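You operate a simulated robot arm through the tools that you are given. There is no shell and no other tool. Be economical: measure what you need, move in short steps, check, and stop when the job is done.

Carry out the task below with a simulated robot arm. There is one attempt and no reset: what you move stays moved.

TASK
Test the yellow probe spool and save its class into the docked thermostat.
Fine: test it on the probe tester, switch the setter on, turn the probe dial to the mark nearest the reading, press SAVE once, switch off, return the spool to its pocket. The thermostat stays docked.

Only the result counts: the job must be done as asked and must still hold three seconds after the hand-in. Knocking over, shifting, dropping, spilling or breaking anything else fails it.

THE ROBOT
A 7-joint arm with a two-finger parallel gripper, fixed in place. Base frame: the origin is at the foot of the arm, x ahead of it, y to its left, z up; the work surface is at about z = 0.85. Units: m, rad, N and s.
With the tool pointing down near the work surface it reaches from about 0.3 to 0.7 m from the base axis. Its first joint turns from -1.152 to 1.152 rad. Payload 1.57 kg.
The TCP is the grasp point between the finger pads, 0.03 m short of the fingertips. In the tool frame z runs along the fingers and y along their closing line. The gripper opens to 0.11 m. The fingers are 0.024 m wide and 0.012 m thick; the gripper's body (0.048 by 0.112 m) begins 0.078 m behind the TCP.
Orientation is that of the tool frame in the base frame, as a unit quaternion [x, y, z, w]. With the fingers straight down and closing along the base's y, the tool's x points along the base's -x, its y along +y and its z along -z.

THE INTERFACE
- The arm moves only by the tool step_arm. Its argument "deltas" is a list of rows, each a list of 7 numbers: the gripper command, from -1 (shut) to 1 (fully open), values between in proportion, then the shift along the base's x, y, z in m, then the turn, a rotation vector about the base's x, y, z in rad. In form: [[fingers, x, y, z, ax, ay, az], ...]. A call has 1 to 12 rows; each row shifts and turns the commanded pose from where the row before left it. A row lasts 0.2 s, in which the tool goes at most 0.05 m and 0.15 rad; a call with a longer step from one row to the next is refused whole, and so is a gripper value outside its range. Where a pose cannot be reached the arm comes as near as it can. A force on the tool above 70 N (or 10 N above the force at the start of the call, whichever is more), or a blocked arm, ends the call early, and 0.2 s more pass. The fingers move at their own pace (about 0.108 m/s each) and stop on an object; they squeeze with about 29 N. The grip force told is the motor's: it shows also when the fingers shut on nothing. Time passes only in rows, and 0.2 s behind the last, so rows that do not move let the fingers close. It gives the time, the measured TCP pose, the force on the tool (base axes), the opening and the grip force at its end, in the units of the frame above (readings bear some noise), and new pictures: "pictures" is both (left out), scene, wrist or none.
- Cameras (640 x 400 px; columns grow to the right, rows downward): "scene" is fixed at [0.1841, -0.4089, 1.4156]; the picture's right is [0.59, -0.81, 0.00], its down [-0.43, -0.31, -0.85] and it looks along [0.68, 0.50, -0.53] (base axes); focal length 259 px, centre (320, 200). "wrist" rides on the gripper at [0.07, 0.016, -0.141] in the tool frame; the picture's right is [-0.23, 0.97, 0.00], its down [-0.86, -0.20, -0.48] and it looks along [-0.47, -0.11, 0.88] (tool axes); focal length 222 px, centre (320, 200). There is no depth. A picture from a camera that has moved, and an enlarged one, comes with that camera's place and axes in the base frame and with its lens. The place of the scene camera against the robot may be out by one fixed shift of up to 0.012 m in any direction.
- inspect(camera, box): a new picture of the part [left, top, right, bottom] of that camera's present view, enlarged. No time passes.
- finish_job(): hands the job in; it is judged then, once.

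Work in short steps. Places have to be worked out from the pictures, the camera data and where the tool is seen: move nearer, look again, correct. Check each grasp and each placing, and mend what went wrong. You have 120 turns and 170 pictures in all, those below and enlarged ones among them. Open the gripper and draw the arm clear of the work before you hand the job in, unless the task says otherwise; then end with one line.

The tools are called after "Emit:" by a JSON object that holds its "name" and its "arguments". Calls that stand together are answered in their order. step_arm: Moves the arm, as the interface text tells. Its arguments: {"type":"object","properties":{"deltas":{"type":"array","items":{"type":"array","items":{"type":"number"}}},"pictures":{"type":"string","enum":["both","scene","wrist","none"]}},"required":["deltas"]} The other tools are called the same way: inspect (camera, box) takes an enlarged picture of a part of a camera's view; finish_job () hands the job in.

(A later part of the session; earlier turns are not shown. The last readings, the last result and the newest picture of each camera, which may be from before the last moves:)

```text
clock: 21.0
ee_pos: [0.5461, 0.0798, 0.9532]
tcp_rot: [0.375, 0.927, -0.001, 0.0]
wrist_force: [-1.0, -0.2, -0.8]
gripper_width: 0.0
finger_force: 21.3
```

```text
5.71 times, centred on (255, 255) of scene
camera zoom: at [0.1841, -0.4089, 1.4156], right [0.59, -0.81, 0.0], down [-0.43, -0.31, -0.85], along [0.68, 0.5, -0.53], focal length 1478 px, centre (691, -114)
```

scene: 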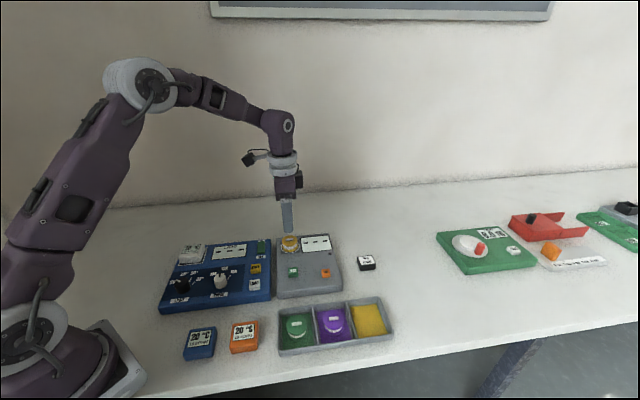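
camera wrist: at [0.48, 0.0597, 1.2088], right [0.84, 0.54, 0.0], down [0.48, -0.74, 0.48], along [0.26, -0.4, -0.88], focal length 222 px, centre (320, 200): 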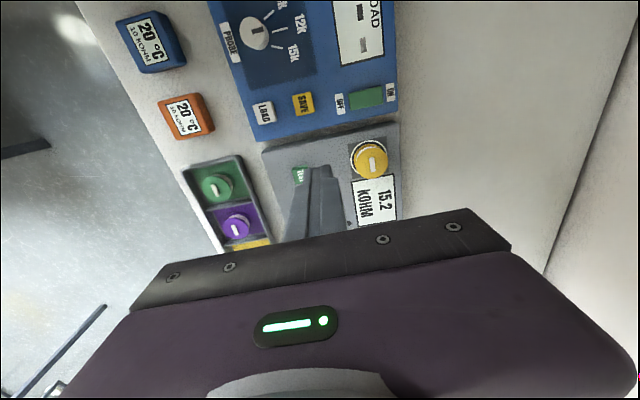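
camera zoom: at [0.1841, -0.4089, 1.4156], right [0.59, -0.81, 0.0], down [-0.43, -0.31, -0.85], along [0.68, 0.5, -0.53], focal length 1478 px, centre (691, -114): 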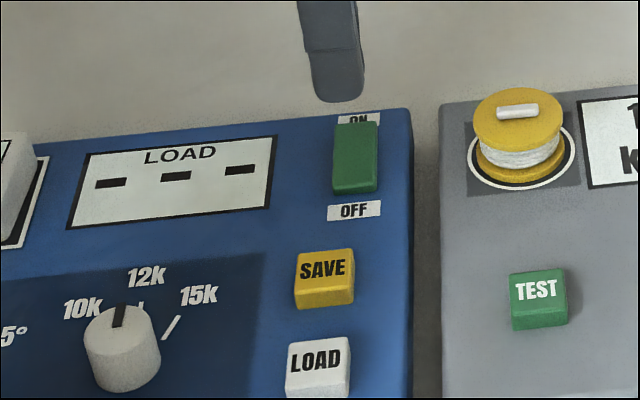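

The tip would land 8 mm from the switch centre toward ON. I'll shift 5 mm further toward ON, then descend to near contact.

Emit:
{"name": "step_arm", "arguments": {"deltas": [[-1, 0.0035, 0.0035, 0, 0, 0, 0], [-1, 0, 0, -0.015, 0, 0, 0], [-1, 0, 0, -0.012, 0, 0, 0], [-1, 0, 0, -0.003, 0, 0, 0], [-1, 0, 0, -0.003, 0, 0, 0], [-1, 0, 0, 0, 0, 0, 0]], "pictures": "none"}}

Emit:
{"name": "inspect", "arguments": {"camera": "scene", "box": [210, 220, 300, 290]}}

```text
clock: 22.4
ee_pos: [0.5527, 0.084, 0.9208]
tcp_rot: [0.374, 0.927, -0.001, 0.0]
wrist_force: [1.5, -0.7, 0.7]
gripper_width: 0.0
finger_force: 21.3
```

```text
5.71 times, centred on (255, 255) of scene
camera zoom: at [0.1841, -0.4089, 1.4156], right [0.59, -0.81, 0.0], down [-0.43, -0.31, -0.85], along [0.68, 0.5, -0.53], focal length 1478 px, centre (691, -114)
```

zoom: 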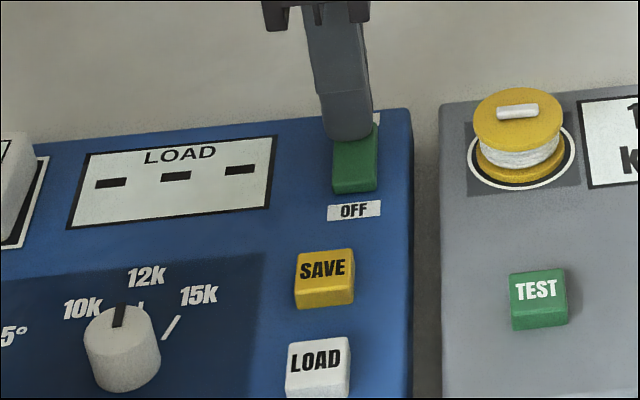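

The tip is just over the ON end. I'll press in 1 mm steps.

Emit:
{"name": "step_arm", "arguments": {"deltas": [[-1, 0, 0, -0.0015, 0, 0, 0], [-1, 0, 0, -0.0015, 0, 0, 0], [-1, 0, 0, -0.001, 0, 0, 0], [-1, 0, 0, 0, 0, 0, 0]], "pictures": "none"}}

Emit:
{"name": "inspect", "arguments": {"camera": "scene", "box": [210, 220, 300, 290]}}

```text
clock: 23.4
ee_pos: [0.5527, 0.0845, 0.9172]
tcp_rot: [0.374, 0.927, -0.001, 0.001]
wrist_force: [-10.8, 4.2, 51.0]
gripper_width: 0.0
finger_force: 20.8
```

```text
5.71 times, centred on (255, 255) of scene
camera zoom: at [0.1829, -0.4089, 1.4158], right [0.59, -0.81, 0.0], down [-0.43, -0.31, -0.85], along [0.69, 0.5, -0.53], focal length 1478 px, centre (691, -114)
```

zoom: 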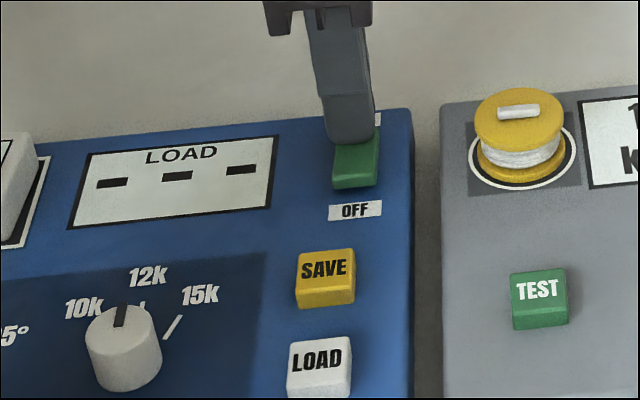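

The force rose to 51 N with no display change. I'll back off and look at the switch.

Emit:
{"name": "step_arm", "arguments": {"deltas": [[-1, 0, 0, 0.01, 0, 0, 0], [-1, 0, 0, 0.03, 0, 0, 0], [-1, 0, -0.03, 0.02, 0, 0, 0], [-1, 0, 0, 0, 0, 0, 0]], "pictures": "none"}}

Emit:
{"name": "inspect", "arguments": {"camera": "scene", "box": [210, 220, 300, 290]}}

Emit:
{"name": "inspect", "arguments": {"camera": "wrist", "box": [260, 80, 420, 200]}}

```text
clock: 24.4
ee_pos: [0.5565, 0.0547, 0.975]
tcp_rot: [0.375, 0.927, -0.002, 0.001]
wrist_force: [-0.2, 1.0, 0.0]
gripper_width: 0.0
finger_force: 21.5
```

```text
5.71 times, centred on (255, 255) of scene
camera zoom: at [0.1841, -0.4089, 1.4156], right [0.59, -0.81, 0.0], down [-0.43, -0.31, -0.85], along [0.68, 0.5, -0.53], focal length 1478 px, centre (691, -114)
```

zoom: 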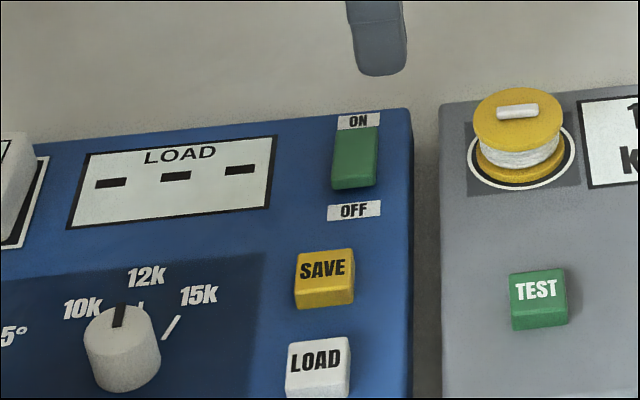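

```text
3.33 times, centred on (340, 140) of wrist
camera zoom: at [0.5173, 0.1162, 1.1175], right [0.84, 0.54, 0.0], down [0.48, -0.74, 0.48], along [0.26, -0.4, -0.88], focal length 740 px, centre (253, 400)
```

zoom: 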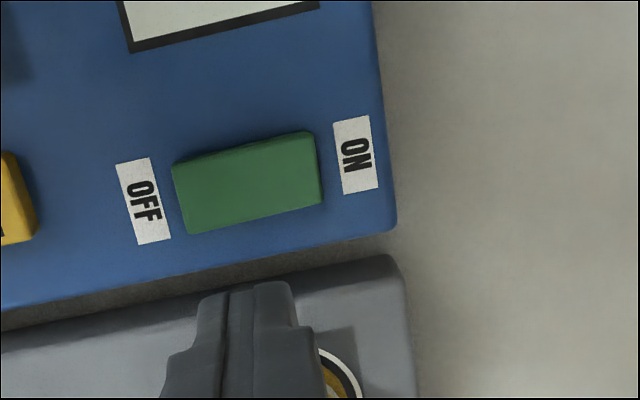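

The rocker flipped: the ON end is now down and the OFF end up. Next is the probe dial at about (0.395, 0.058), whose pointer is near 12k. It needs about -42°, so I'll move above it with the yaw restored to 0 to leave rotation room.

Emit:
{"name": "step_arm", "arguments": {"deltas": [[-1, 0, 0, 0.04, 0, 0, 0], [-1, -0.025, 0, 0.02, 0, 0, 0.128], [-1, -0.027, 0, 0, 0, 0, 0.128], [-1, -0.027, 0, 0, 0, 0, 0.128], [-1, -0.027, 0, 0, 0, 0, 0.128], [-0.1, -0.027, 0, 0, 0, 0, 0.128], [-0.1, -0.027, 0.002, 0, 0, 0, 0.128], [-0.1, 0, 0, 0, 0, 0, 0]], "pictures": "wrist"}}

Emit:
{"name": "inspect", "arguments": {"camera": "wrist", "box": [250, 80, 430, 220]}}

Emit:
{"name": "inspect", "arguments": {"camera": "scene", "box": [155, 220, 275, 315]}}

```text
clock: 26.2
ee_pos: [0.3948, 0.0566, 1.0367]
tcp_rot: [-0.001, 1.0, -0.001, 0.001]
wrist_force: [-0.1, -0.4, -0.3]
gripper_width: 0.0496
finger_force: 0.1
camera wrist: at [0.3257, 0.073, 1.1783], right [0.23, 0.97, 0.0], down [0.85, -0.2, 0.48], along [0.47, -0.11, -0.88], focal length 222 px, centre (320, 200)
```

wrist: 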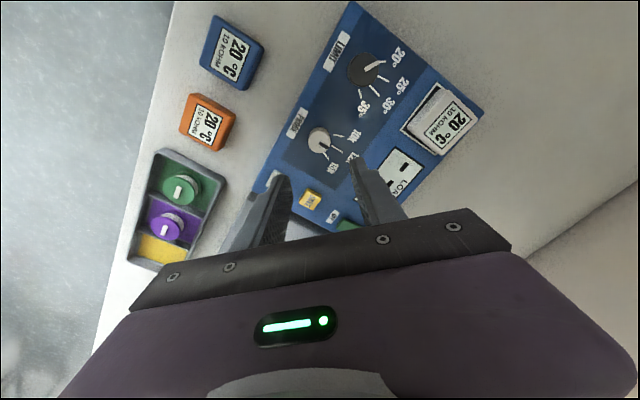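

```text
2.86 times, centred on (340, 150) of wrist
camera zoom: at [0.3257, 0.073, 1.1783], right [0.23, 0.97, 0.0], down [0.85, -0.2, 0.48], along [0.47, -0.11, -0.88], focal length 635 px, centre (263, 343)
```

zoom: 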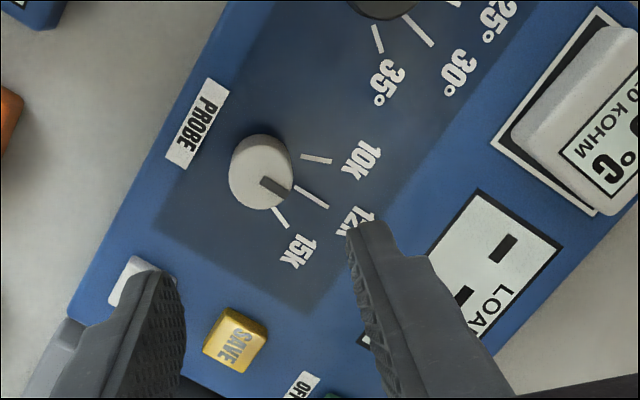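

```text
4.21 times, centred on (215, 268) of scene
camera zoom: at [0.1841, -0.4089, 1.4156], right [0.59, -0.81, 0.0], down [-0.43, -0.31, -0.85], along [0.68, 0.5, -0.53], focal length 1089 px, centre (762, -84)
```

zoom: 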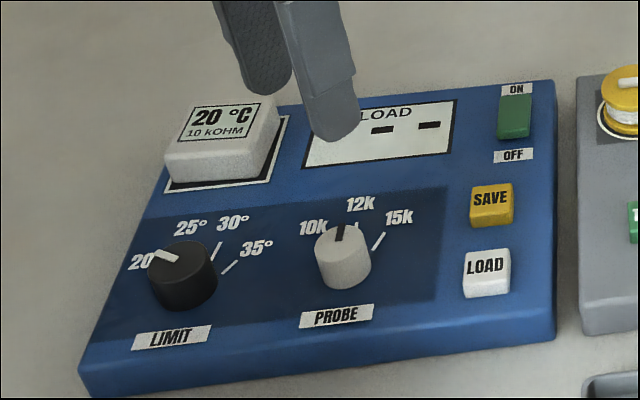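

The dial centre is at (0.395, 0.055) with a diameter of about 28 mm. I'll descend around it, keeping the tips above the panel.

Emit:
{"name": "step_arm", "arguments": {"deltas": [[-0.1, 0, -0.001, -0.04, 0, 0, 0], [-0.1, 0, 0, -0.04, 0, 0, 0], [-0.1, 0, 0, -0.02, 0, 0, 0], [-0.1, 0, 0, 0, 0, 0, 0]], "pictures": "none"}}

Emit:
{"name": "inspect", "arguments": {"camera": "wrist", "box": [230, 100, 410, 240]}}

Emit:
{"name": "inspect", "arguments": {"camera": "scene", "box": [155, 220, 275, 315]}}

```text
clock: 27.2
ee_pos: [0.3953, 0.0572, 0.9367]
tcp_rot: [0.0, 1.0, -0.001, 0.001]
wrist_force: [0.6, 1.3, -0.4]
gripper_width: 0.0497
finger_force: 0.1
```

```text
2.86 times, centred on (320, 170) of wrist
camera zoom: at [0.3249, 0.074, 1.0783], right [0.23, 0.97, 0.0], down [0.85, -0.2, 0.48], along [0.47, -0.11, -0.88], focal length 635 px, centre (320, 286)
```

zoom: 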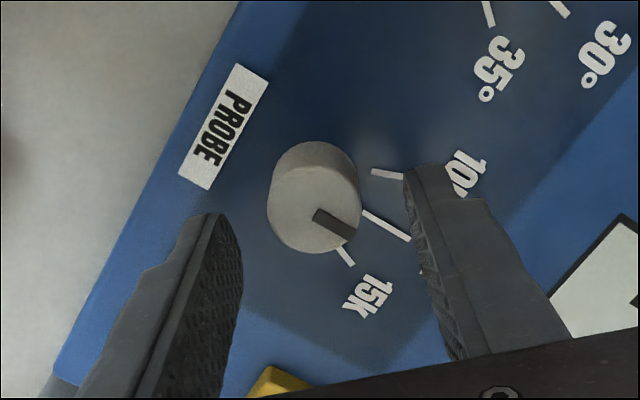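

```text
4.21 times, centred on (215, 268) of scene
camera zoom: at [0.1841, -0.4089, 1.4156], right [0.59, -0.81, 0.0], down [-0.43, -0.31, -0.85], along [0.68, 0.5, -0.53], focal length 1089 px, centre (762, -84)
```

zoom: 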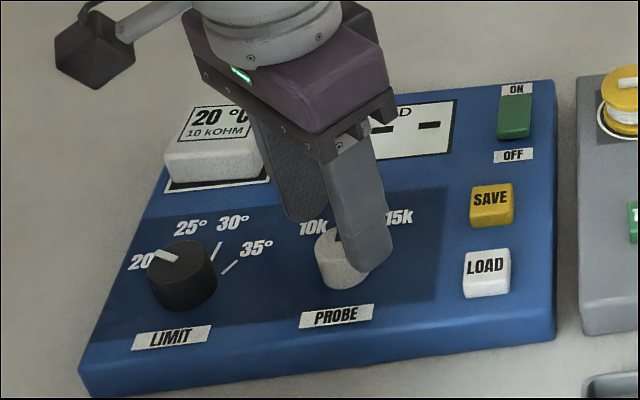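

The dial is offset about 2 mm. I'll correct, descend to tips at z≈0.885 and close on the dial.

Emit:
{"name": "step_arm", "arguments": {"deltas": [[-0.1, -0.002, -0.0016, -0.011, 0, 0, 0], [-0.1, 0, 0, -0.011, 0, 0, 0], [-0.4, 0, 0, 0, 0, 0, 0], [-1, 0, 0, 0, 0, 0, 0], [-1, 0, 0, 0, 0, 0, 0]], "pictures": "none"}}

Emit:
{"name": "inspect", "arguments": {"camera": "wrist", "box": [230, 100, 410, 240]}}

```text
clock: 28.4
ee_pos: [0.392, 0.0544, 0.9137]
tcp_rot: [-0.001, 1.0, -0.001, 0.001]
wrist_force: [-3.0, 34.0, -14.2]
gripper_width: 0.0277
finger_force: 37.7
```

```text
2.86 times, centred on (320, 170) of wrist
camera zoom: at [0.3224, 0.0722, 1.0556], right [0.23, 0.97, 0.0], down [0.85, -0.2, 0.48], along [0.47, -0.11, -0.88], focal length 635 px, centre (320, 286)
```

zoom: 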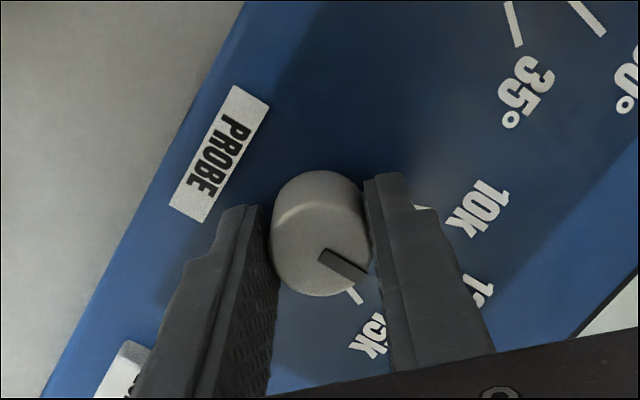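

The dial is gripped at 27.7 mm with a 34 N side load. I'll relieve it by +1.5 mm in y, then turn about half the angle.

Emit:
{"name": "step_arm", "arguments": {"deltas": [[-1, 0, 0.0015, 0, 0, 0, 0], [-1, 0, 0, 0, 0, 0, -0.1], [-1, 0, 0, 0, 0, 0, -0.1], [-1, 0, 0, 0, 0, 0, -0.1], [-1, 0, 0, 0, 0, 0, 0]], "pictures": "none"}}

Emit:
{"name": "inspect", "arguments": {"camera": "wrist", "box": [230, 100, 410, 240]}}

```text
clock: 29.6
ee_pos: [0.3935, 0.0558, 0.9149]
tcp_rot: [0.151, 0.989, -0.002, 0.0]
wrist_force: [2.9, 22.6, -28.1]
gripper_width: 0.0278
finger_force: 37.9
```

```text
2.86 times, centred on (320, 170) of wrist
camera zoom: at [0.3307, 0.0926, 1.0564], right [0.51, 0.86, 0.0], down [0.76, -0.44, 0.48], along [0.41, -0.24, -0.88], focal length 635 px, centre (320, 286)
```

zoom: 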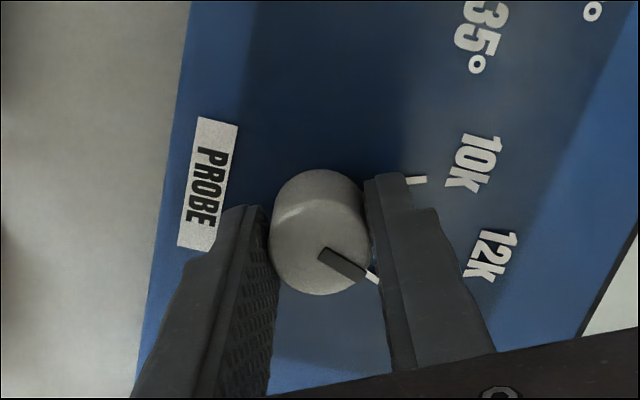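

The dial follows the gripper. I'll turn another 0.3 rad and check.

Emit:
{"name": "step_arm", "arguments": {"deltas": [[-1, 0, 0, 0, 0, 0, -0.1], [-1, 0, 0, 0, 0, 0, -0.1], [-1, 0, 0, 0, 0, 0, -0.1], [-1, 0, 0, 0, 0, 0, 0]], "pictures": "none"}}

Emit:
{"name": "inspect", "arguments": {"camera": "wrist", "box": [230, 100, 410, 240]}}

Emit:
{"name": "inspect", "arguments": {"camera": "scene", "box": [155, 220, 275, 315]}}

```text
clock: 30.6
ee_pos: [0.3925, 0.0563, 0.915]
tcp_rot: [0.297, 0.955, -0.001, 0.002]
wrist_force: [7.0, 14.3, 0.1]
gripper_width: 0.0276
finger_force: 37.7
```

```text
2.86 times, centred on (320, 170) of wrist
camera zoom: at [0.3441, 0.1092, 1.0568], right [0.74, 0.67, 0.0], down [0.59, -0.65, 0.48], along [0.32, -0.36, -0.88], focal length 635 px, centre (320, 286)
```

zoom: 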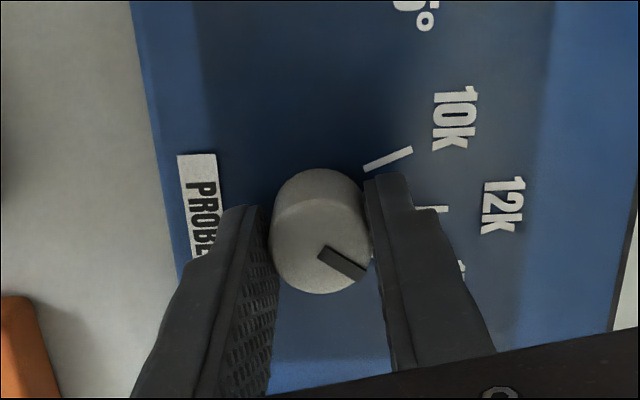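

```text
4.21 times, centred on (215, 268) of scene
camera zoom: at [0.1843, -0.4085, 1.4157], right [0.59, -0.81, 0.0], down [-0.43, -0.31, -0.85], along [0.68, 0.5, -0.53], focal length 1089 px, centre (762, -84)
```

zoom: 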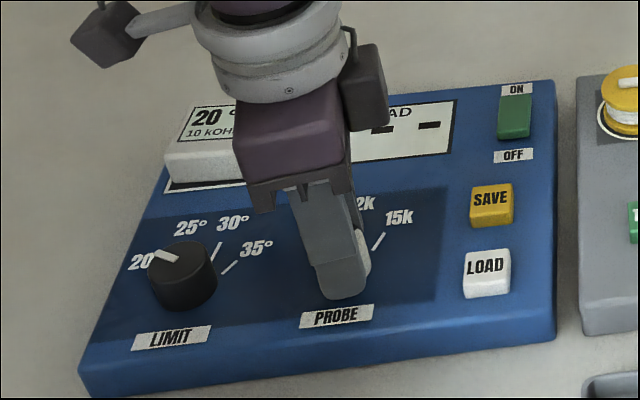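

The pointer now appears near the 15k direction (about 6–11° against 9°). I'll release and rise to verify.

Emit:
{"name": "step_arm", "arguments": {"deltas": [[-0.4, 0, 0, 0, 0, 0, 0], [-0.1, 0, 0, 0, 0, 0, 0], [-0.1, 0, 0, 0.03, 0, 0, 0], [-0.1, 0, 0, 0.04, 0, 0, 0], [-0.1, 0.015, -0.02, 0.03, 0, 0, 0], [-0.1, 0.015, -0.03, 0, 0, 0, 0], [-0.1, 0, 0, 0, 0, 0, 0]], "pictures": "none"}}

Emit:
{"name": "inspect", "arguments": {"camera": "wrist", "box": [230, 40, 390, 160]}}

Emit:
{"name": "inspect", "arguments": {"camera": "scene", "box": [205, 250, 275, 300]}}

```text
clock: 32.2
ee_pos: [0.4217, 0.0061, 1.0155]
tcp_rot: [0.295, 0.955, -0.002, 0.001]
wrist_force: [-0.3, -0.3, -0.2]
gripper_width: 0.0495
finger_force: 0.0
```

```text
3.33 times, centred on (310, 100) of wrist
camera zoom: at [0.3737, 0.0602, 1.1556], right [0.74, 0.68, 0.0], down [0.59, -0.65, 0.48], along [0.32, -0.36, -0.88], focal length 740 px, centre (353, 533)
```

zoom: 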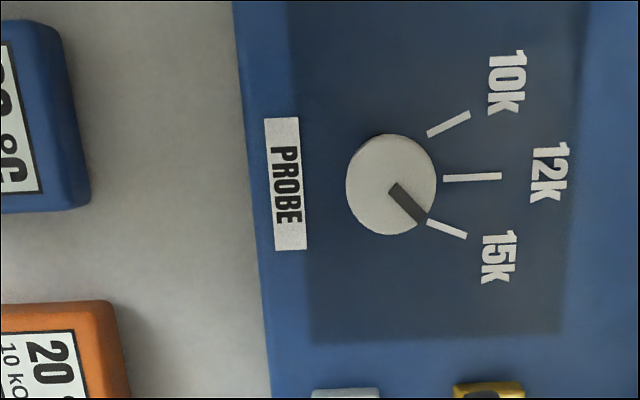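

```text
8.00 times, centred on (240, 275) of scene
camera zoom: at [0.1841, -0.4089, 1.4156], right [0.59, -0.81, 0.0], down [-0.43, -0.31, -0.85], along [0.68, 0.5, -0.53], focal length 2070 px, centre (960, -400)
```

zoom: 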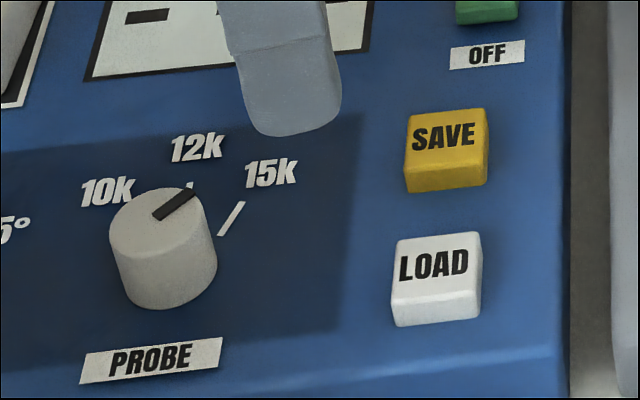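

Both cameras put the pointer at about -3.5° and the 15k tick at about +5 to +9°, with 12k at 44°. It overshot by about 9°, so I'll regrip and turn back +0.16 rad.

Emit:
{"name": "step_arm", "arguments": {"deltas": [[-0.1, -0.015, 0.025, 0, 0, 0, 0], [-0.1, -0.0145, 0.026, 0, 0, 0, 0], [-0.1, 0, 0, -0.04, 0, 0, 0], [-0.1, 0, 0, -0.04, 0, 0, 0], [-0.1, 0, 0, -0.02, 0, 0, 0], [-0.4, 0, 0, 0, 0, 0, 0], [-1, 0, 0, 0, 0, 0, 0], [-1, 0, 0, 0, 0, 0, 0], [-1, 0, 0, 0, 0, 0, 0.08], [-1, 0, 0, 0, 0, 0, 0.08], [-1, 0, 0, 0, 0, 0, 0]], "pictures": "none"}}

Emit:
{"name": "inspect", "arguments": {"camera": "wrist", "box": [230, 100, 410, 240]}}

```text
clock: 34.6
ee_pos: [0.3913, 0.0567, 0.9153]
tcp_rot: [0.218, 0.976, -0.001, 0.0]
wrist_force: [-4.4, 10.1, 12.8]
gripper_width: 0.0271
finger_force: 37.8
```

```text
2.86 times, centred on (320, 170) of wrist
camera zoom: at [0.3351, 0.1013, 1.0569], right [0.62, 0.78, 0.0], down [0.69, -0.54, 0.48], along [0.38, -0.3, -0.88], focal length 635 px, centre (320, 286)
```

zoom: 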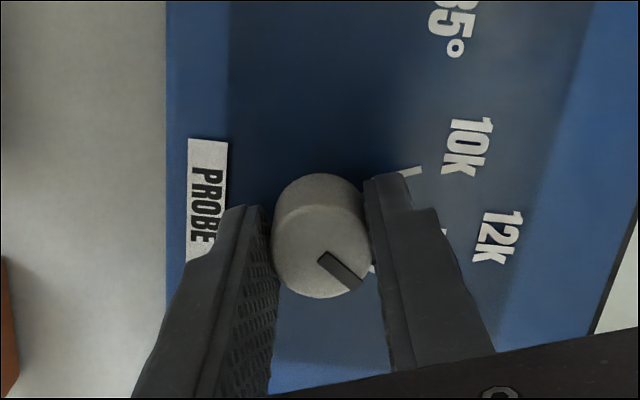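

Turned back about 9°. I'll release and rise to verify from the same kind of view.

Emit:
{"name": "step_arm", "arguments": {"deltas": [[-0.4, 0, 0, 0, 0, 0, 0], [-0.1, 0, 0, 0, 0, 0, 0], [-0.1, 0, 0, 0.03, 0, 0, 0], [-0.1, 0, 0, 0.04, 0, 0, 0], [-0.1, 0.015, -0.02, 0.03, 0, 0, 0], [-0.1, 0.015, -0.03, 0, 0, 0, 0], [-0.1, 0, 0, 0, 0, 0, 0]], "pictures": "none"}}

Emit:
{"name": "inspect", "arguments": {"camera": "wrist", "box": [230, 40, 390, 160]}}

Emit:
{"name": "inspect", "arguments": {"camera": "scene", "box": [205, 250, 275, 300]}}

```text
clock: 36.2
ee_pos: [0.4228, 0.0057, 1.015]
tcp_rot: [0.22, 0.976, -0.001, 0.001]
wrist_force: [0.3, -0.8, -0.5]
gripper_width: 0.0493
finger_force: 0.0
```

```text
3.33 times, centred on (310, 100) of wrist
camera zoom: at [0.3666, 0.051, 1.1554], right [0.62, 0.78, 0.0], down [0.69, -0.54, 0.48], along [0.38, -0.3, -0.88], focal length 740 px, centre (353, 533)
```

zoom: 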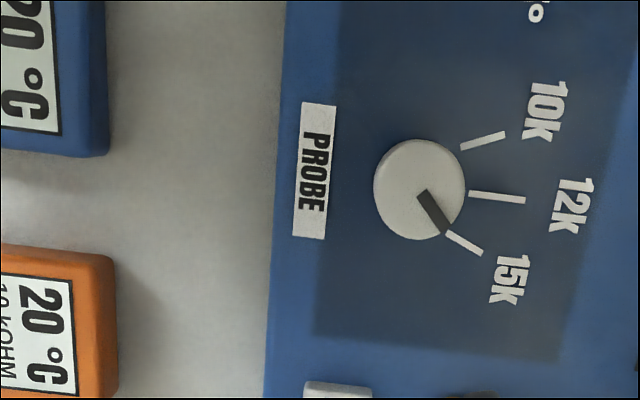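

```text
8.00 times, centred on (240, 275) of scene
camera zoom: at [0.1841, -0.4089, 1.4156], right [0.59, -0.81, 0.0], down [-0.43, -0.31, -0.85], along [0.68, 0.5, -0.53], focal length 2070 px, centre (960, -400)
```

zoom: 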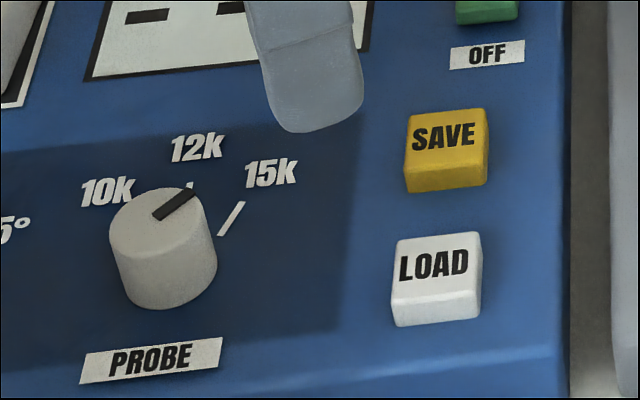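

The pointer is unchanged in the scene view: the dial has detents and snapped back to the 15k one, so it is set. Now I hover the closed fingers above SAVE at about (0.476, 0.021).

Emit:
{"name": "step_arm", "arguments": {"deltas": [[-1, 0.027, 0.0075, 0, 0, 0, 0], [-1, 0.0265, 0.0075, 0, 0, 0, 0], [-1, 0, 0, -0.035, 0, 0, 0], [-1, 0, 0, -0.03, 0, 0, 0], [-1, 0, 0, 0, 0, 0, 0]], "pictures": "none"}}

Emit:
{"name": "inspect", "arguments": {"camera": "wrist", "box": [240, 100, 440, 240]}}

Emit:
{"name": "inspect", "arguments": {"camera": "scene", "box": [155, 220, 275, 315]}}

```text
clock: 37.4
ee_pos: [0.4771, 0.0197, 0.9487]
tcp_rot: [0.219, 0.976, -0.002, 0.0]
wrist_force: [-1.0, 0.2, 0.2]
gripper_width: 0.0001
finger_force: 21.8
```

```text
2.86 times, centred on (340, 170) of wrist
camera zoom: at [0.4213, 0.0639, 1.0912], right [0.62, 0.78, 0.0], down [0.69, -0.54, 0.48], along [0.38, -0.3, -0.88], focal length 635 px, centre (263, 286)
```

zoom: 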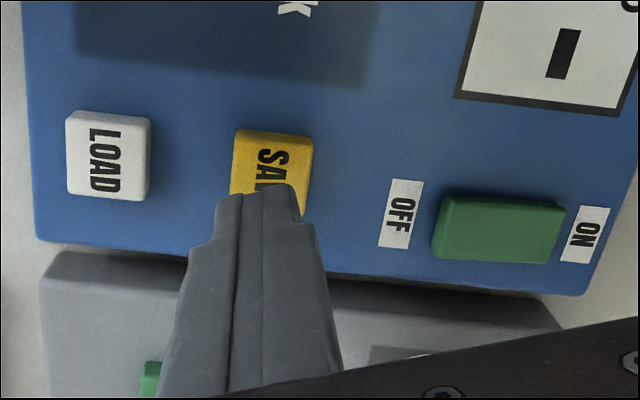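

```text
4.21 times, centred on (215, 268) of scene
camera zoom: at [0.1841, -0.4089, 1.4156], right [0.59, -0.81, 0.0], down [-0.43, -0.31, -0.85], along [0.68, 0.5, -0.53], focal length 1089 px, centre (762, -84)
```

zoom: 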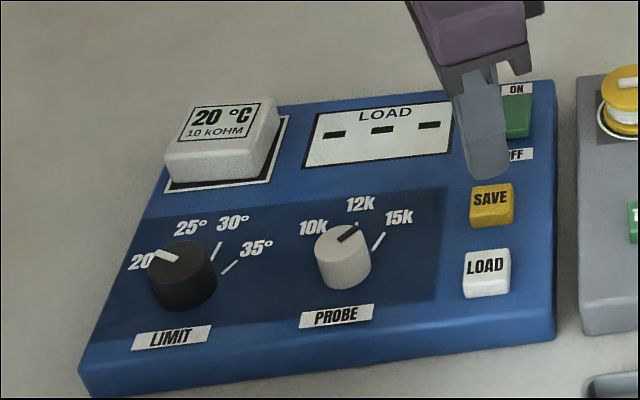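

SAVE's centre is about 4 mm from the tip axis. I'll correct and descend to just above it.

Emit:
{"name": "step_arm", "arguments": {"deltas": [[-1, -0.0005, 0.004, -0.01, 0, 0, 0], [-1, 0, 0, -0.012, 0, 0, 0], [-1, 0, 0, -0.006, 0, 0, 0], [-1, 0, 0, 0, 0, 0, 0]], "pictures": "none"}}

Emit:
{"name": "inspect", "arguments": {"camera": "scene", "box": [155, 220, 275, 315]}}

```text
clock: 38.4
ee_pos: [0.474, 0.0246, 0.9208]
tcp_rot: [0.219, 0.976, -0.001, 0.0]
wrist_force: [0.5, 0.1, -0.1]
gripper_width: 0.0001
finger_force: 21.2
```

```text
4.21 times, centred on (215, 268) of scene
camera zoom: at [0.1841, -0.4089, 1.4156], right [0.59, -0.81, 0.0], down [-0.43, -0.31, -0.85], along [0.68, 0.5, -0.53], focal length 1089 px, centre (762, -84)
```

zoom: 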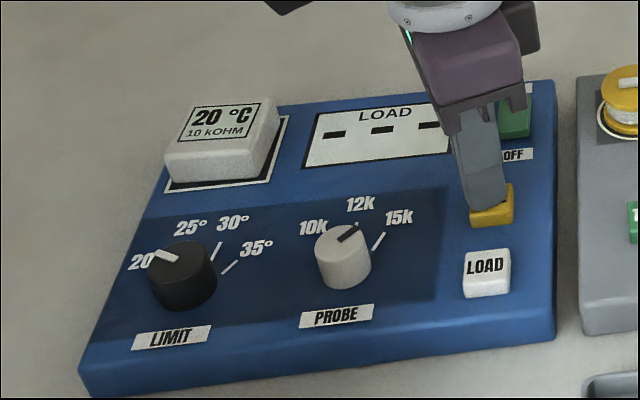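

The tip is over SAVE. I'll press in one continuous 4 mm descent.

Emit:
{"name": "step_arm", "arguments": {"deltas": [[-1, 0, 0, -0.001, 0, 0, 0], [-1, 0, 0, -0.001, 0, 0, 0], [-1, 0, 0, -0.001, 0, 0, 0], [-1, 0, 0, -0.001, 0, 0, 0], [-1, 0, 0, 0, 0, 0, 0]], "pictures": "none"}}

Emit:
{"name": "inspect", "arguments": {"camera": "scene", "box": [155, 220, 275, 315]}}

```text
clock: 39.6
ee_pos: [0.4756, 0.0257, 0.9171]
tcp_rot: [0.22, 0.976, -0.001, 0.0]
wrist_force: [0.5, 0.5, 2.4]
gripper_width: 0.0
finger_force: 21.8
```

```text
4.21 times, centred on (215, 268) of scene
camera zoom: at [0.1841, -0.4089, 1.4156], right [0.59, -0.81, 0.0], down [-0.43, -0.31, -0.85], along [0.68, 0.5, -0.53], focal length 1089 px, centre (762, -84)
```

zoom: 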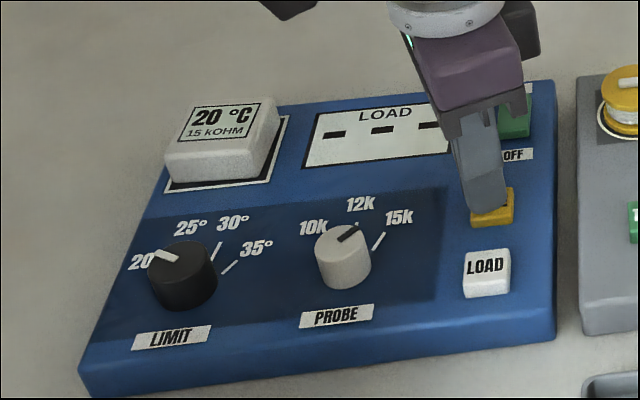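

The thermostat now reads 20 °C / 15 kΩ. I'll raise and hover over the OFF end of the rocker.

Emit:
{"name": "step_arm", "arguments": {"deltas": [[-1, 0, 0, 0.02, 0, 0, 0], [-1, 0, 0, 0.025, 0, 0, 0], [-1, 0.03, 0.02, 0, 0, 0, -0.11], [-1, 0.03, 0.02, 0, 0, 0, -0.11], [-1, 0, 0, 0, 0, 0, -0.1], [-1, 0, 0, -0.01, 0, 0, 0], [-1, 0, 0, 0, 0, 0, 0]], "pictures": "none"}}

Emit:
{"name": "inspect", "arguments": {"camera": "wrist", "box": [240, 100, 440, 240]}}

```text
clock: 41.2
ee_pos: [0.5362, 0.0649, 0.9525]
tcp_rot: [0.371, 0.928, -0.001, 0.0]
wrist_force: [-0.2, -0.7, -0.6]
gripper_width: 0.0
finger_force: 21.0
```

```text
2.86 times, centred on (340, 170) of wrist
camera zoom: at [0.4968, 0.1254, 1.0936], right [0.84, 0.55, 0.0], down [0.48, -0.73, 0.48], along [0.26, -0.4, -0.88], focal length 635 px, centre (263, 286)
```

zoom: 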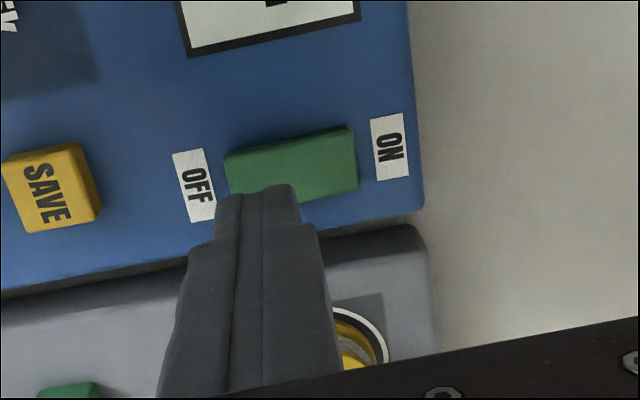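

The OFF end is about 5 mm off the tip axis. I'll correct and descend to near contact.

Emit:
{"name": "step_arm", "arguments": {"deltas": [[-1, -0.0045, 0.0015, 0, 0, 0, 0], [-1, 0, 0, -0.015, 0, 0, 0], [-1, 0, 0, -0.012, 0, 0, 0], [-1, 0, 0, -0.004, 0, 0, 0], [-1, 0, 0, 0, 0, 0, 0]], "pictures": "none"}}

Emit:
{"name": "inspect", "arguments": {"camera": "scene", "box": [210, 220, 300, 290]}}

```text
clock: 42.4
ee_pos: [0.5316, 0.0678, 0.9202]
tcp_rot: [0.371, 0.929, -0.001, 0.0]
wrist_force: [-0.2, -0.8, 0.4]
gripper_width: 0.0
finger_force: 21.5
```

```text
5.71 times, centred on (255, 255) of scene
camera zoom: at [0.1841, -0.4089, 1.4156], right [0.59, -0.81, 0.0], down [-0.43, -0.31, -0.85], along [0.68, 0.5, -0.53], focal length 1478 px, centre (691, -114)
```

zoom: 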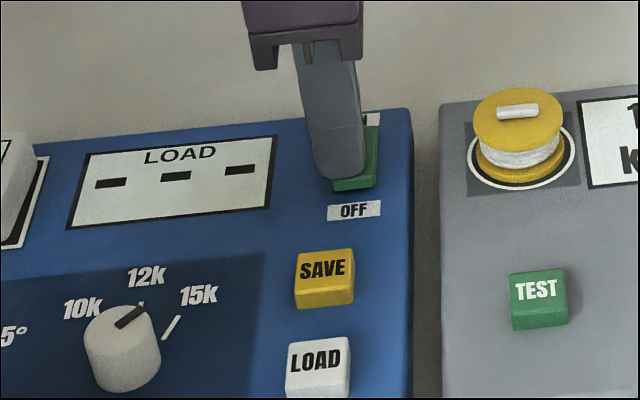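

Over the OFF half. I'll press in small steps as before, then back off and look.

Emit:
{"name": "step_arm", "arguments": {"deltas": [[-1, 0, 0, -0.0015, 0, 0, 0], [-1, 0, 0, -0.0015, 0, 0, 0], [-1, 0, 0, -0.001, 0, 0, 0], [-1, 0, 0, 0, 0, 0, 0]], "pictures": "none"}}

Emit:
{"name": "inspect", "arguments": {"camera": "scene", "box": [210, 220, 300, 290]}}

```text
clock: 43.4
ee_pos: [0.5301, 0.0672, 0.9181]
tcp_rot: [0.372, 0.928, -0.001, 0.001]
wrist_force: [-8.9, -0.7, 39.9]
gripper_width: 0.0
finger_force: 21.1
```

```text
5.71 times, centred on (255, 255) of scene
camera zoom: at [0.1832, -0.409, 1.4157], right [0.59, -0.81, 0.0], down [-0.43, -0.31, -0.85], along [0.69, 0.5, -0.53], focal length 1478 px, centre (691, -114)
```

zoom: 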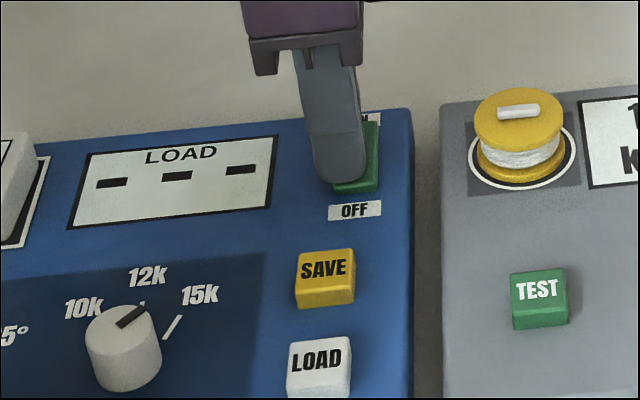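

The ON end has risen again. I'll lift, confirm OFF, and move above the spool with the fingers opened.

Emit:
{"name": "step_arm", "arguments": {"deltas": [[-1, 0, 0, 0.01, 0, 0, 0], [-1, 0, 0, 0.03, 0, 0, 0], [-1, 0, 0, 0.04, 0, 0, 0], [0.04, 0.035, -0.028, 0, 0, 0, 0], [0.04, 0.035, -0.029, 0, 0, 0, 0], [0.04, 0, 0, -0.03, 0, 0, 0], [0.04, 0, 0, 0, 0, 0, 0]], "pictures": "none"}}

Emit:
{"name": "inspect", "arguments": {"camera": "scene", "box": [210, 210, 320, 300]}}

Emit:
{"name": "inspect", "arguments": {"camera": "wrist", "box": [240, 100, 440, 240]}}

```text
clock: 45.0
ee_pos: [0.6012, 0.0108, 0.9678]
tcp_rot: [0.372, 0.928, -0.001, 0.0]
wrist_force: [0.1, 0.8, 0.5]
gripper_width: 0.0572
finger_force: 0.0
```

```text
4.44 times, centred on (265, 255) of scene
camera zoom: at [0.1841, -0.4089, 1.4156], right [0.59, -0.81, 0.0], down [-0.43, -0.31, -0.85], along [0.68, 0.5, -0.53], focal length 1150 px, centre (564, -44)
```

zoom: 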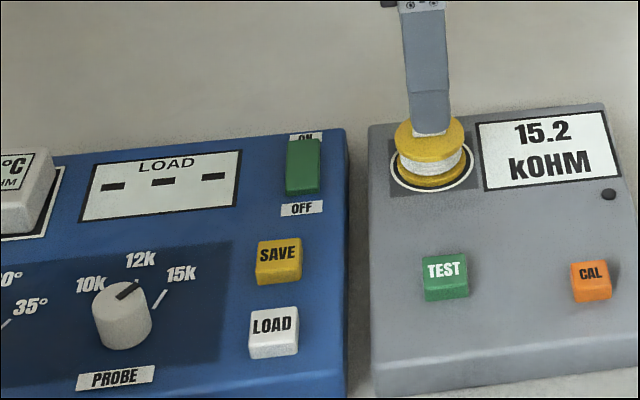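

```text
2.86 times, centred on (340, 170) of wrist
camera zoom: at [0.5624, 0.0702, 1.1093], right [0.84, 0.55, 0.0], down [0.48, -0.73, 0.48], along [0.26, -0.4, -0.88], focal length 635 px, centre (263, 286)
```

zoom: 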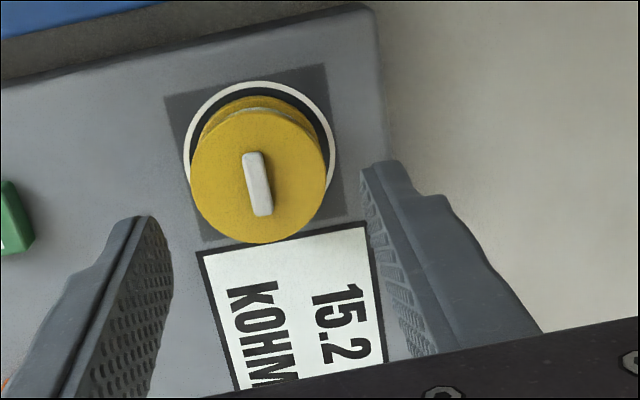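

The switch is back to OFF, and the spool is centred within about 1.4 mm. I'll descend and grip at the same height as before.

Emit:
{"name": "step_arm", "arguments": {"deltas": [[0.04, -0.001, -0.0007, -0.02, 0, 0, 0], [0.0, 0, 0, -0.02, 0, 0, 0], [0.0, 0, 0, -0.0095, 0, 0, 0], [0.0, 0, 0, 0, 0, 0, 0], [-0.3, 0, 0, 0, 0, 0, 0], [-1, 0, 0, 0, 0, 0, 0], [-1, 0, 0, 0, 0, 0, 0]], "pictures": "none"}}

Emit:
{"name": "inspect", "arguments": {"camera": "wrist", "box": [240, 100, 440, 240]}}

```text
clock: 46.6
ee_pos: [0.601, 0.0085, 0.9178]
tcp_rot: [0.371, 0.929, -0.001, 0.001]
wrist_force: [0.3, 0.5, -0.2]
gripper_width: 0.0445
finger_force: 28.9
```

```text
2.86 times, centred on (340, 170) of wrist
camera zoom: at [0.5607, 0.0693, 1.0588], right [0.84, 0.55, 0.0], down [0.48, -0.73, 0.48], along [0.26, -0.4, -0.88], focal length 635 px, centre (263, 286)
```

zoom: 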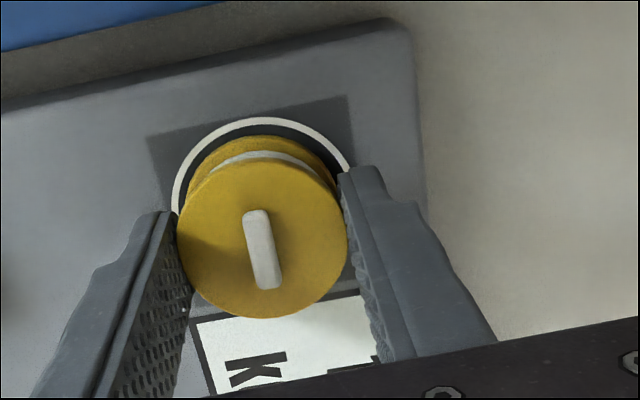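

Gripped at 44.5 mm. I'll lift and carry it back over the yellow pocket at (0.539, -0.283).

Emit:
{"name": "step_arm", "arguments": {"deltas": [[-1, 0, 0, 0.02, 0, 0, 0], [-1, 0, 0, 0.04, 0, 0, 0], [-1, 0, 0, 0.035, 0, 0, 0], [-1, -0.0088, -0.0417, 0, 0, 0, 0], [-1, -0.0088, -0.0417, 0, 0, 0, 0], [-1, -0.0088, -0.0417, 0, 0, 0, 0], [-1, -0.0088, -0.0417, 0, 0, 0, 0], [-1, -0.0088, -0.0417, 0, 0, 0, 0], [-1, -0.0088, -0.0417, 0, 0, 0, 0], [-1, -0.0088, -0.0417, 0, 0, 0, 0], [-1, 0, 0, -0.04, 0, 0, 0], [-1, 0, 0, 0, 0, 0, 0]], "pictures": "both"}}

Emit:
{"name": "inspect", "arguments": {"camera": "wrist", "box": [220, 100, 420, 240]}}

Emit:
{"name": "inspect", "arguments": {"camera": "scene", "box": [335, 255, 405, 345]}}

```text
clock: 49.2
ee_pos: [0.5378, -0.2868, 0.9696]
tcp_rot: [0.372, 0.928, -0.002, 0.001]
wrist_force: [0.2, -0.1, -0.4]
gripper_width: 0.0444
finger_force: 29.3
camera wrist: at [0.4975, -0.2257, 1.1111], right [0.84, 0.55, 0.0], down [0.48, -0.73, 0.48], along [0.26, -0.4, -0.88], focal length 222 px, centre (320, 200)
```

scene: 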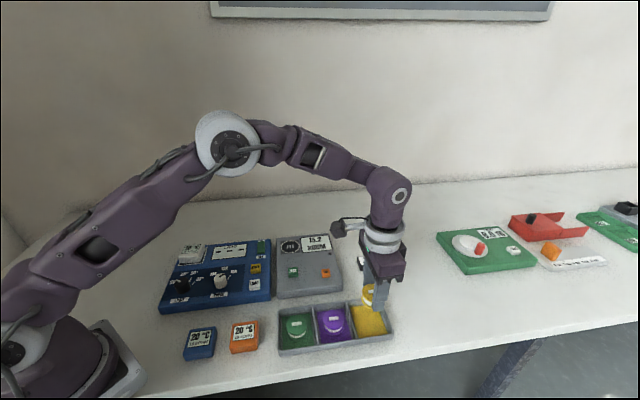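
wrist: 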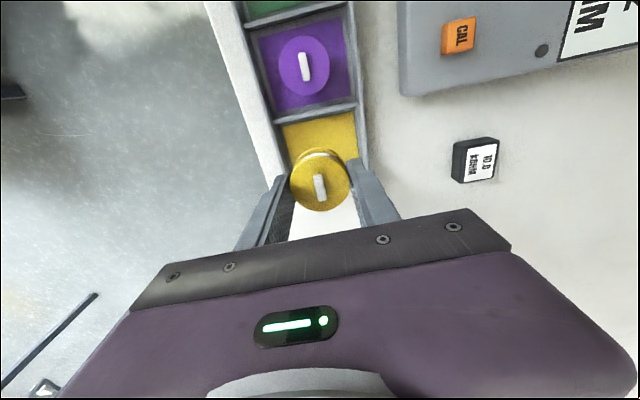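

```text
2.86 times, centred on (320, 170) of wrist
camera zoom: at [0.4975, -0.2257, 1.1111], right [0.84, 0.55, 0.0], down [0.48, -0.73, 0.48], along [0.26, -0.4, -0.88], focal length 635 px, centre (320, 286)
```

zoom: 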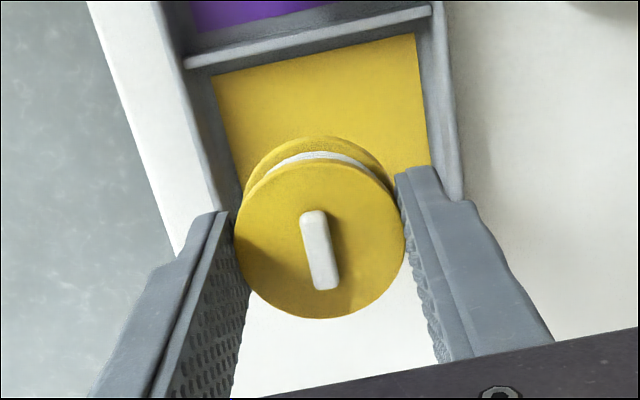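

```text
4.44 times, centred on (370, 300) of scene
camera zoom: at [0.1841, -0.4089, 1.4156], right [0.59, -0.81, 0.0], down [-0.43, -0.31, -0.85], along [0.68, 0.5, -0.53], focal length 1150 px, centre (98, -244)
```

zoom: 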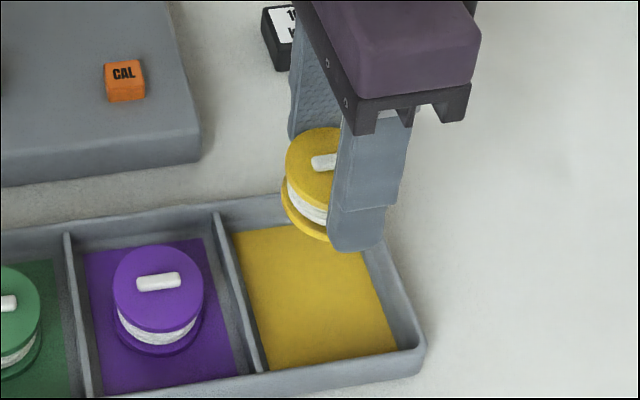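

The landing point is inside the pocket, about where the spool started. I'll shift 2 mm toward the pocket centre and descend to just above the floor.

Emit:
{"name": "step_arm", "arguments": {"deltas": [[-1, -0.0005, 0.002, -0.02, 0, 0, 0], [-1, 0, 0, -0.025, 0, 0, 0], [-1, 0, 0, -0.017, 0, 0, 0], [-1, 0, 0, 0, 0, 0, 0]], "pictures": "none"}}

Emit:
{"name": "inspect", "arguments": {"camera": "wrist", "box": [220, 100, 420, 240]}}

Emit:
{"name": "inspect", "arguments": {"camera": "scene", "box": [335, 255, 405, 345]}}

```text
clock: 50.2
ee_pos: [0.5374, -0.2812, 0.9099]
tcp_rot: [0.371, 0.928, -0.002, 0.0]
wrist_force: [-0.3, -0.6, -0.5]
gripper_width: 0.0444
finger_force: 28.5
```

```text
2.86 times, centred on (320, 170) of wrist
camera zoom: at [0.4977, -0.2209, 1.0519], right [0.84, 0.55, 0.0], down [0.48, -0.73, 0.48], along [0.26, -0.4, -0.88], focal length 635 px, centre (320, 286)
```

zoom: 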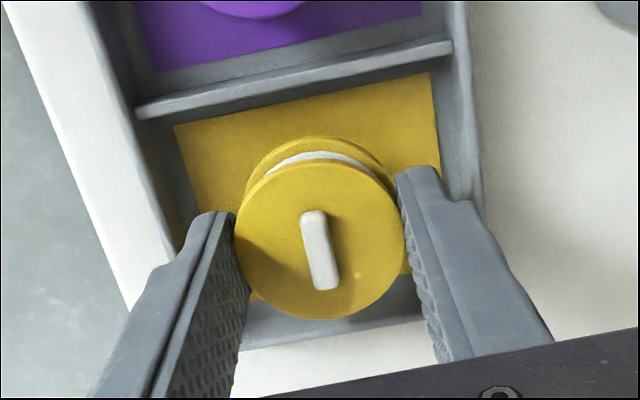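

```text
4.44 times, centred on (370, 300) of scene
camera zoom: at [0.1841, -0.4089, 1.4156], right [0.59, -0.81, 0.0], down [-0.43, -0.31, -0.85], along [0.68, 0.5, -0.53], focal length 1150 px, centre (98, -244)
```

zoom: 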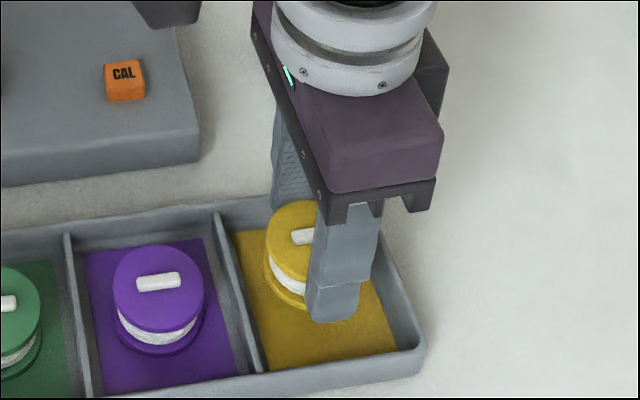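

Aligned in the pocket. I'll lower slowly to the floor.

Emit:
{"name": "step_arm", "arguments": {"deltas": [[-1, 0, 0, -0.007, 0, 0, 0], [-1, 0, 0, -0.004, 0, 0, 0], [-1, 0, 0, -0.002, 0, 0, 0], [-1, 0, 0, -0.0015, 0, 0, 0], [-1, 0, 0, 0, 0, 0, 0]], "pictures": "none"}}

Emit:
{"name": "inspect", "arguments": {"camera": "scene", "box": [335, 255, 405, 345]}}

```text
clock: 51.4
ee_pos: [0.5376, -0.2804, 0.8964]
tcp_rot: [0.371, 0.928, 0.0, 0.001]
wrist_force: [0.4, -0.3, -0.4]
gripper_width: 0.0445
finger_force: 29.4
```

```text
4.44 times, centred on (370, 300) of scene
camera zoom: at [0.1841, -0.4089, 1.4156], right [0.59, -0.81, 0.0], down [-0.43, -0.31, -0.85], along [0.68, 0.5, -0.53], focal length 1150 px, centre (98, -244)
```

zoom: 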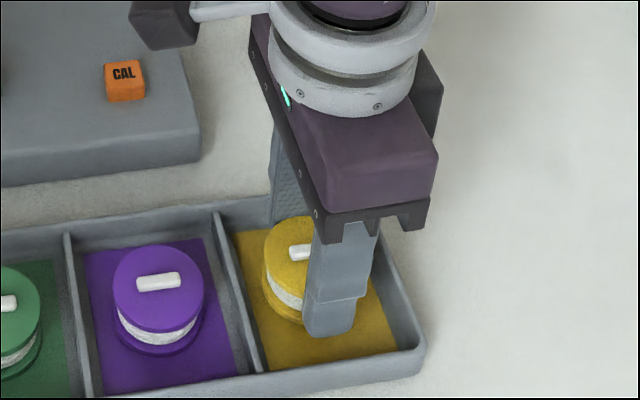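

Still no contact, so I'll go down another 2.5 mm in small steps.

Emit:
{"name": "step_arm", "arguments": {"deltas": [[-1, 0, 0, -0.001, 0, 0, 0], [-1, 0, 0, -0.001, 0, 0, 0], [-1, 0, 0, -0.0005, 0, 0, 0], [-1, 0, 0, 0, 0, 0, 0]], "pictures": "none"}}

```text
clock: 52.4
ee_pos: [0.5387, -0.281, 0.8948]
tcp_rot: [0.372, 0.928, -0.002, 0.0]
wrist_force: [0.7, -0.1, -0.6]
gripper_width: 0.0444
finger_force: 28.6
```

Emit:
{"name": "step_arm", "arguments": {"deltas": [[-1, 0, 0, -0.001, 0, 0, 0], [-1, 0, 0, -0.001, 0, 0, 0], [-1, 0, 0, 0, 0, 0, 0]], "pictures": "none"}}

```text
clock: 53.2
ee_pos: [0.539, -0.2811, 0.8931]
tcp_rot: [0.371, 0.929, 0.0, 0.001]
wrist_force: [0.6, 1.0, -0.9]
gripper_width: 0.0444
finger_force: 28.6
```

No contact yet at 0.893, so the floor must be within about 1 mm. I'll continue in 0.7 mm steps.

Emit:
{"name": "step_arm", "arguments": {"deltas": [[-1, 0, 0, -0.0007, 0, 0, 0], [-1, 0, 0, -0.0007, 0, 0, 0], [-1, 0, 0, 0, 0, 0, 0]], "pictures": "none"}}

Emit:
{"name": "inspect", "arguments": {"camera": "scene", "box": [350, 290, 400, 340]}}

```text
clock: 54.0
ee_pos: [0.538, -0.2814, 0.8913]
tcp_rot: [0.372, 0.928, 0.0, 0.0]
wrist_force: [0.8, 0.3, -0.5]
gripper_width: 0.0444
finger_force: 29.2
```

```text
8.00 times, centred on (375, 315) of scene
camera zoom: at [0.1841, -0.4089, 1.4156], right [0.59, -0.81, 0.0], down [-0.43, -0.31, -0.85], along [0.68, 0.5, -0.53], focal length 2070 px, centre (-120, -720)
```

zoom: 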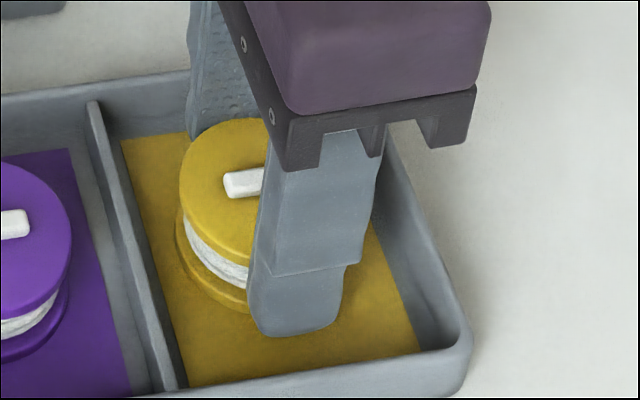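

The spool bottom appears just above the floor. I'll take another 1.5 mm in fine steps.

Emit:
{"name": "step_arm", "arguments": {"deltas": [[-1, 0, 0, -0.0005, 0, 0, 0], [-1, 0, 0, -0.0005, 0, 0, 0], [-1, 0, 0, -0.0005, 0, 0, 0], [-1, 0, 0, 0, 0, 0, 0]], "pictures": "none"}}

```text
clock: 55.0
ee_pos: [0.5383, -0.2801, 0.8914]
tcp_rot: [0.371, 0.928, -0.002, 0.001]
wrist_force: [2.7, 0.5, 15.7]
gripper_width: 0.0447
finger_force: 28.8
```

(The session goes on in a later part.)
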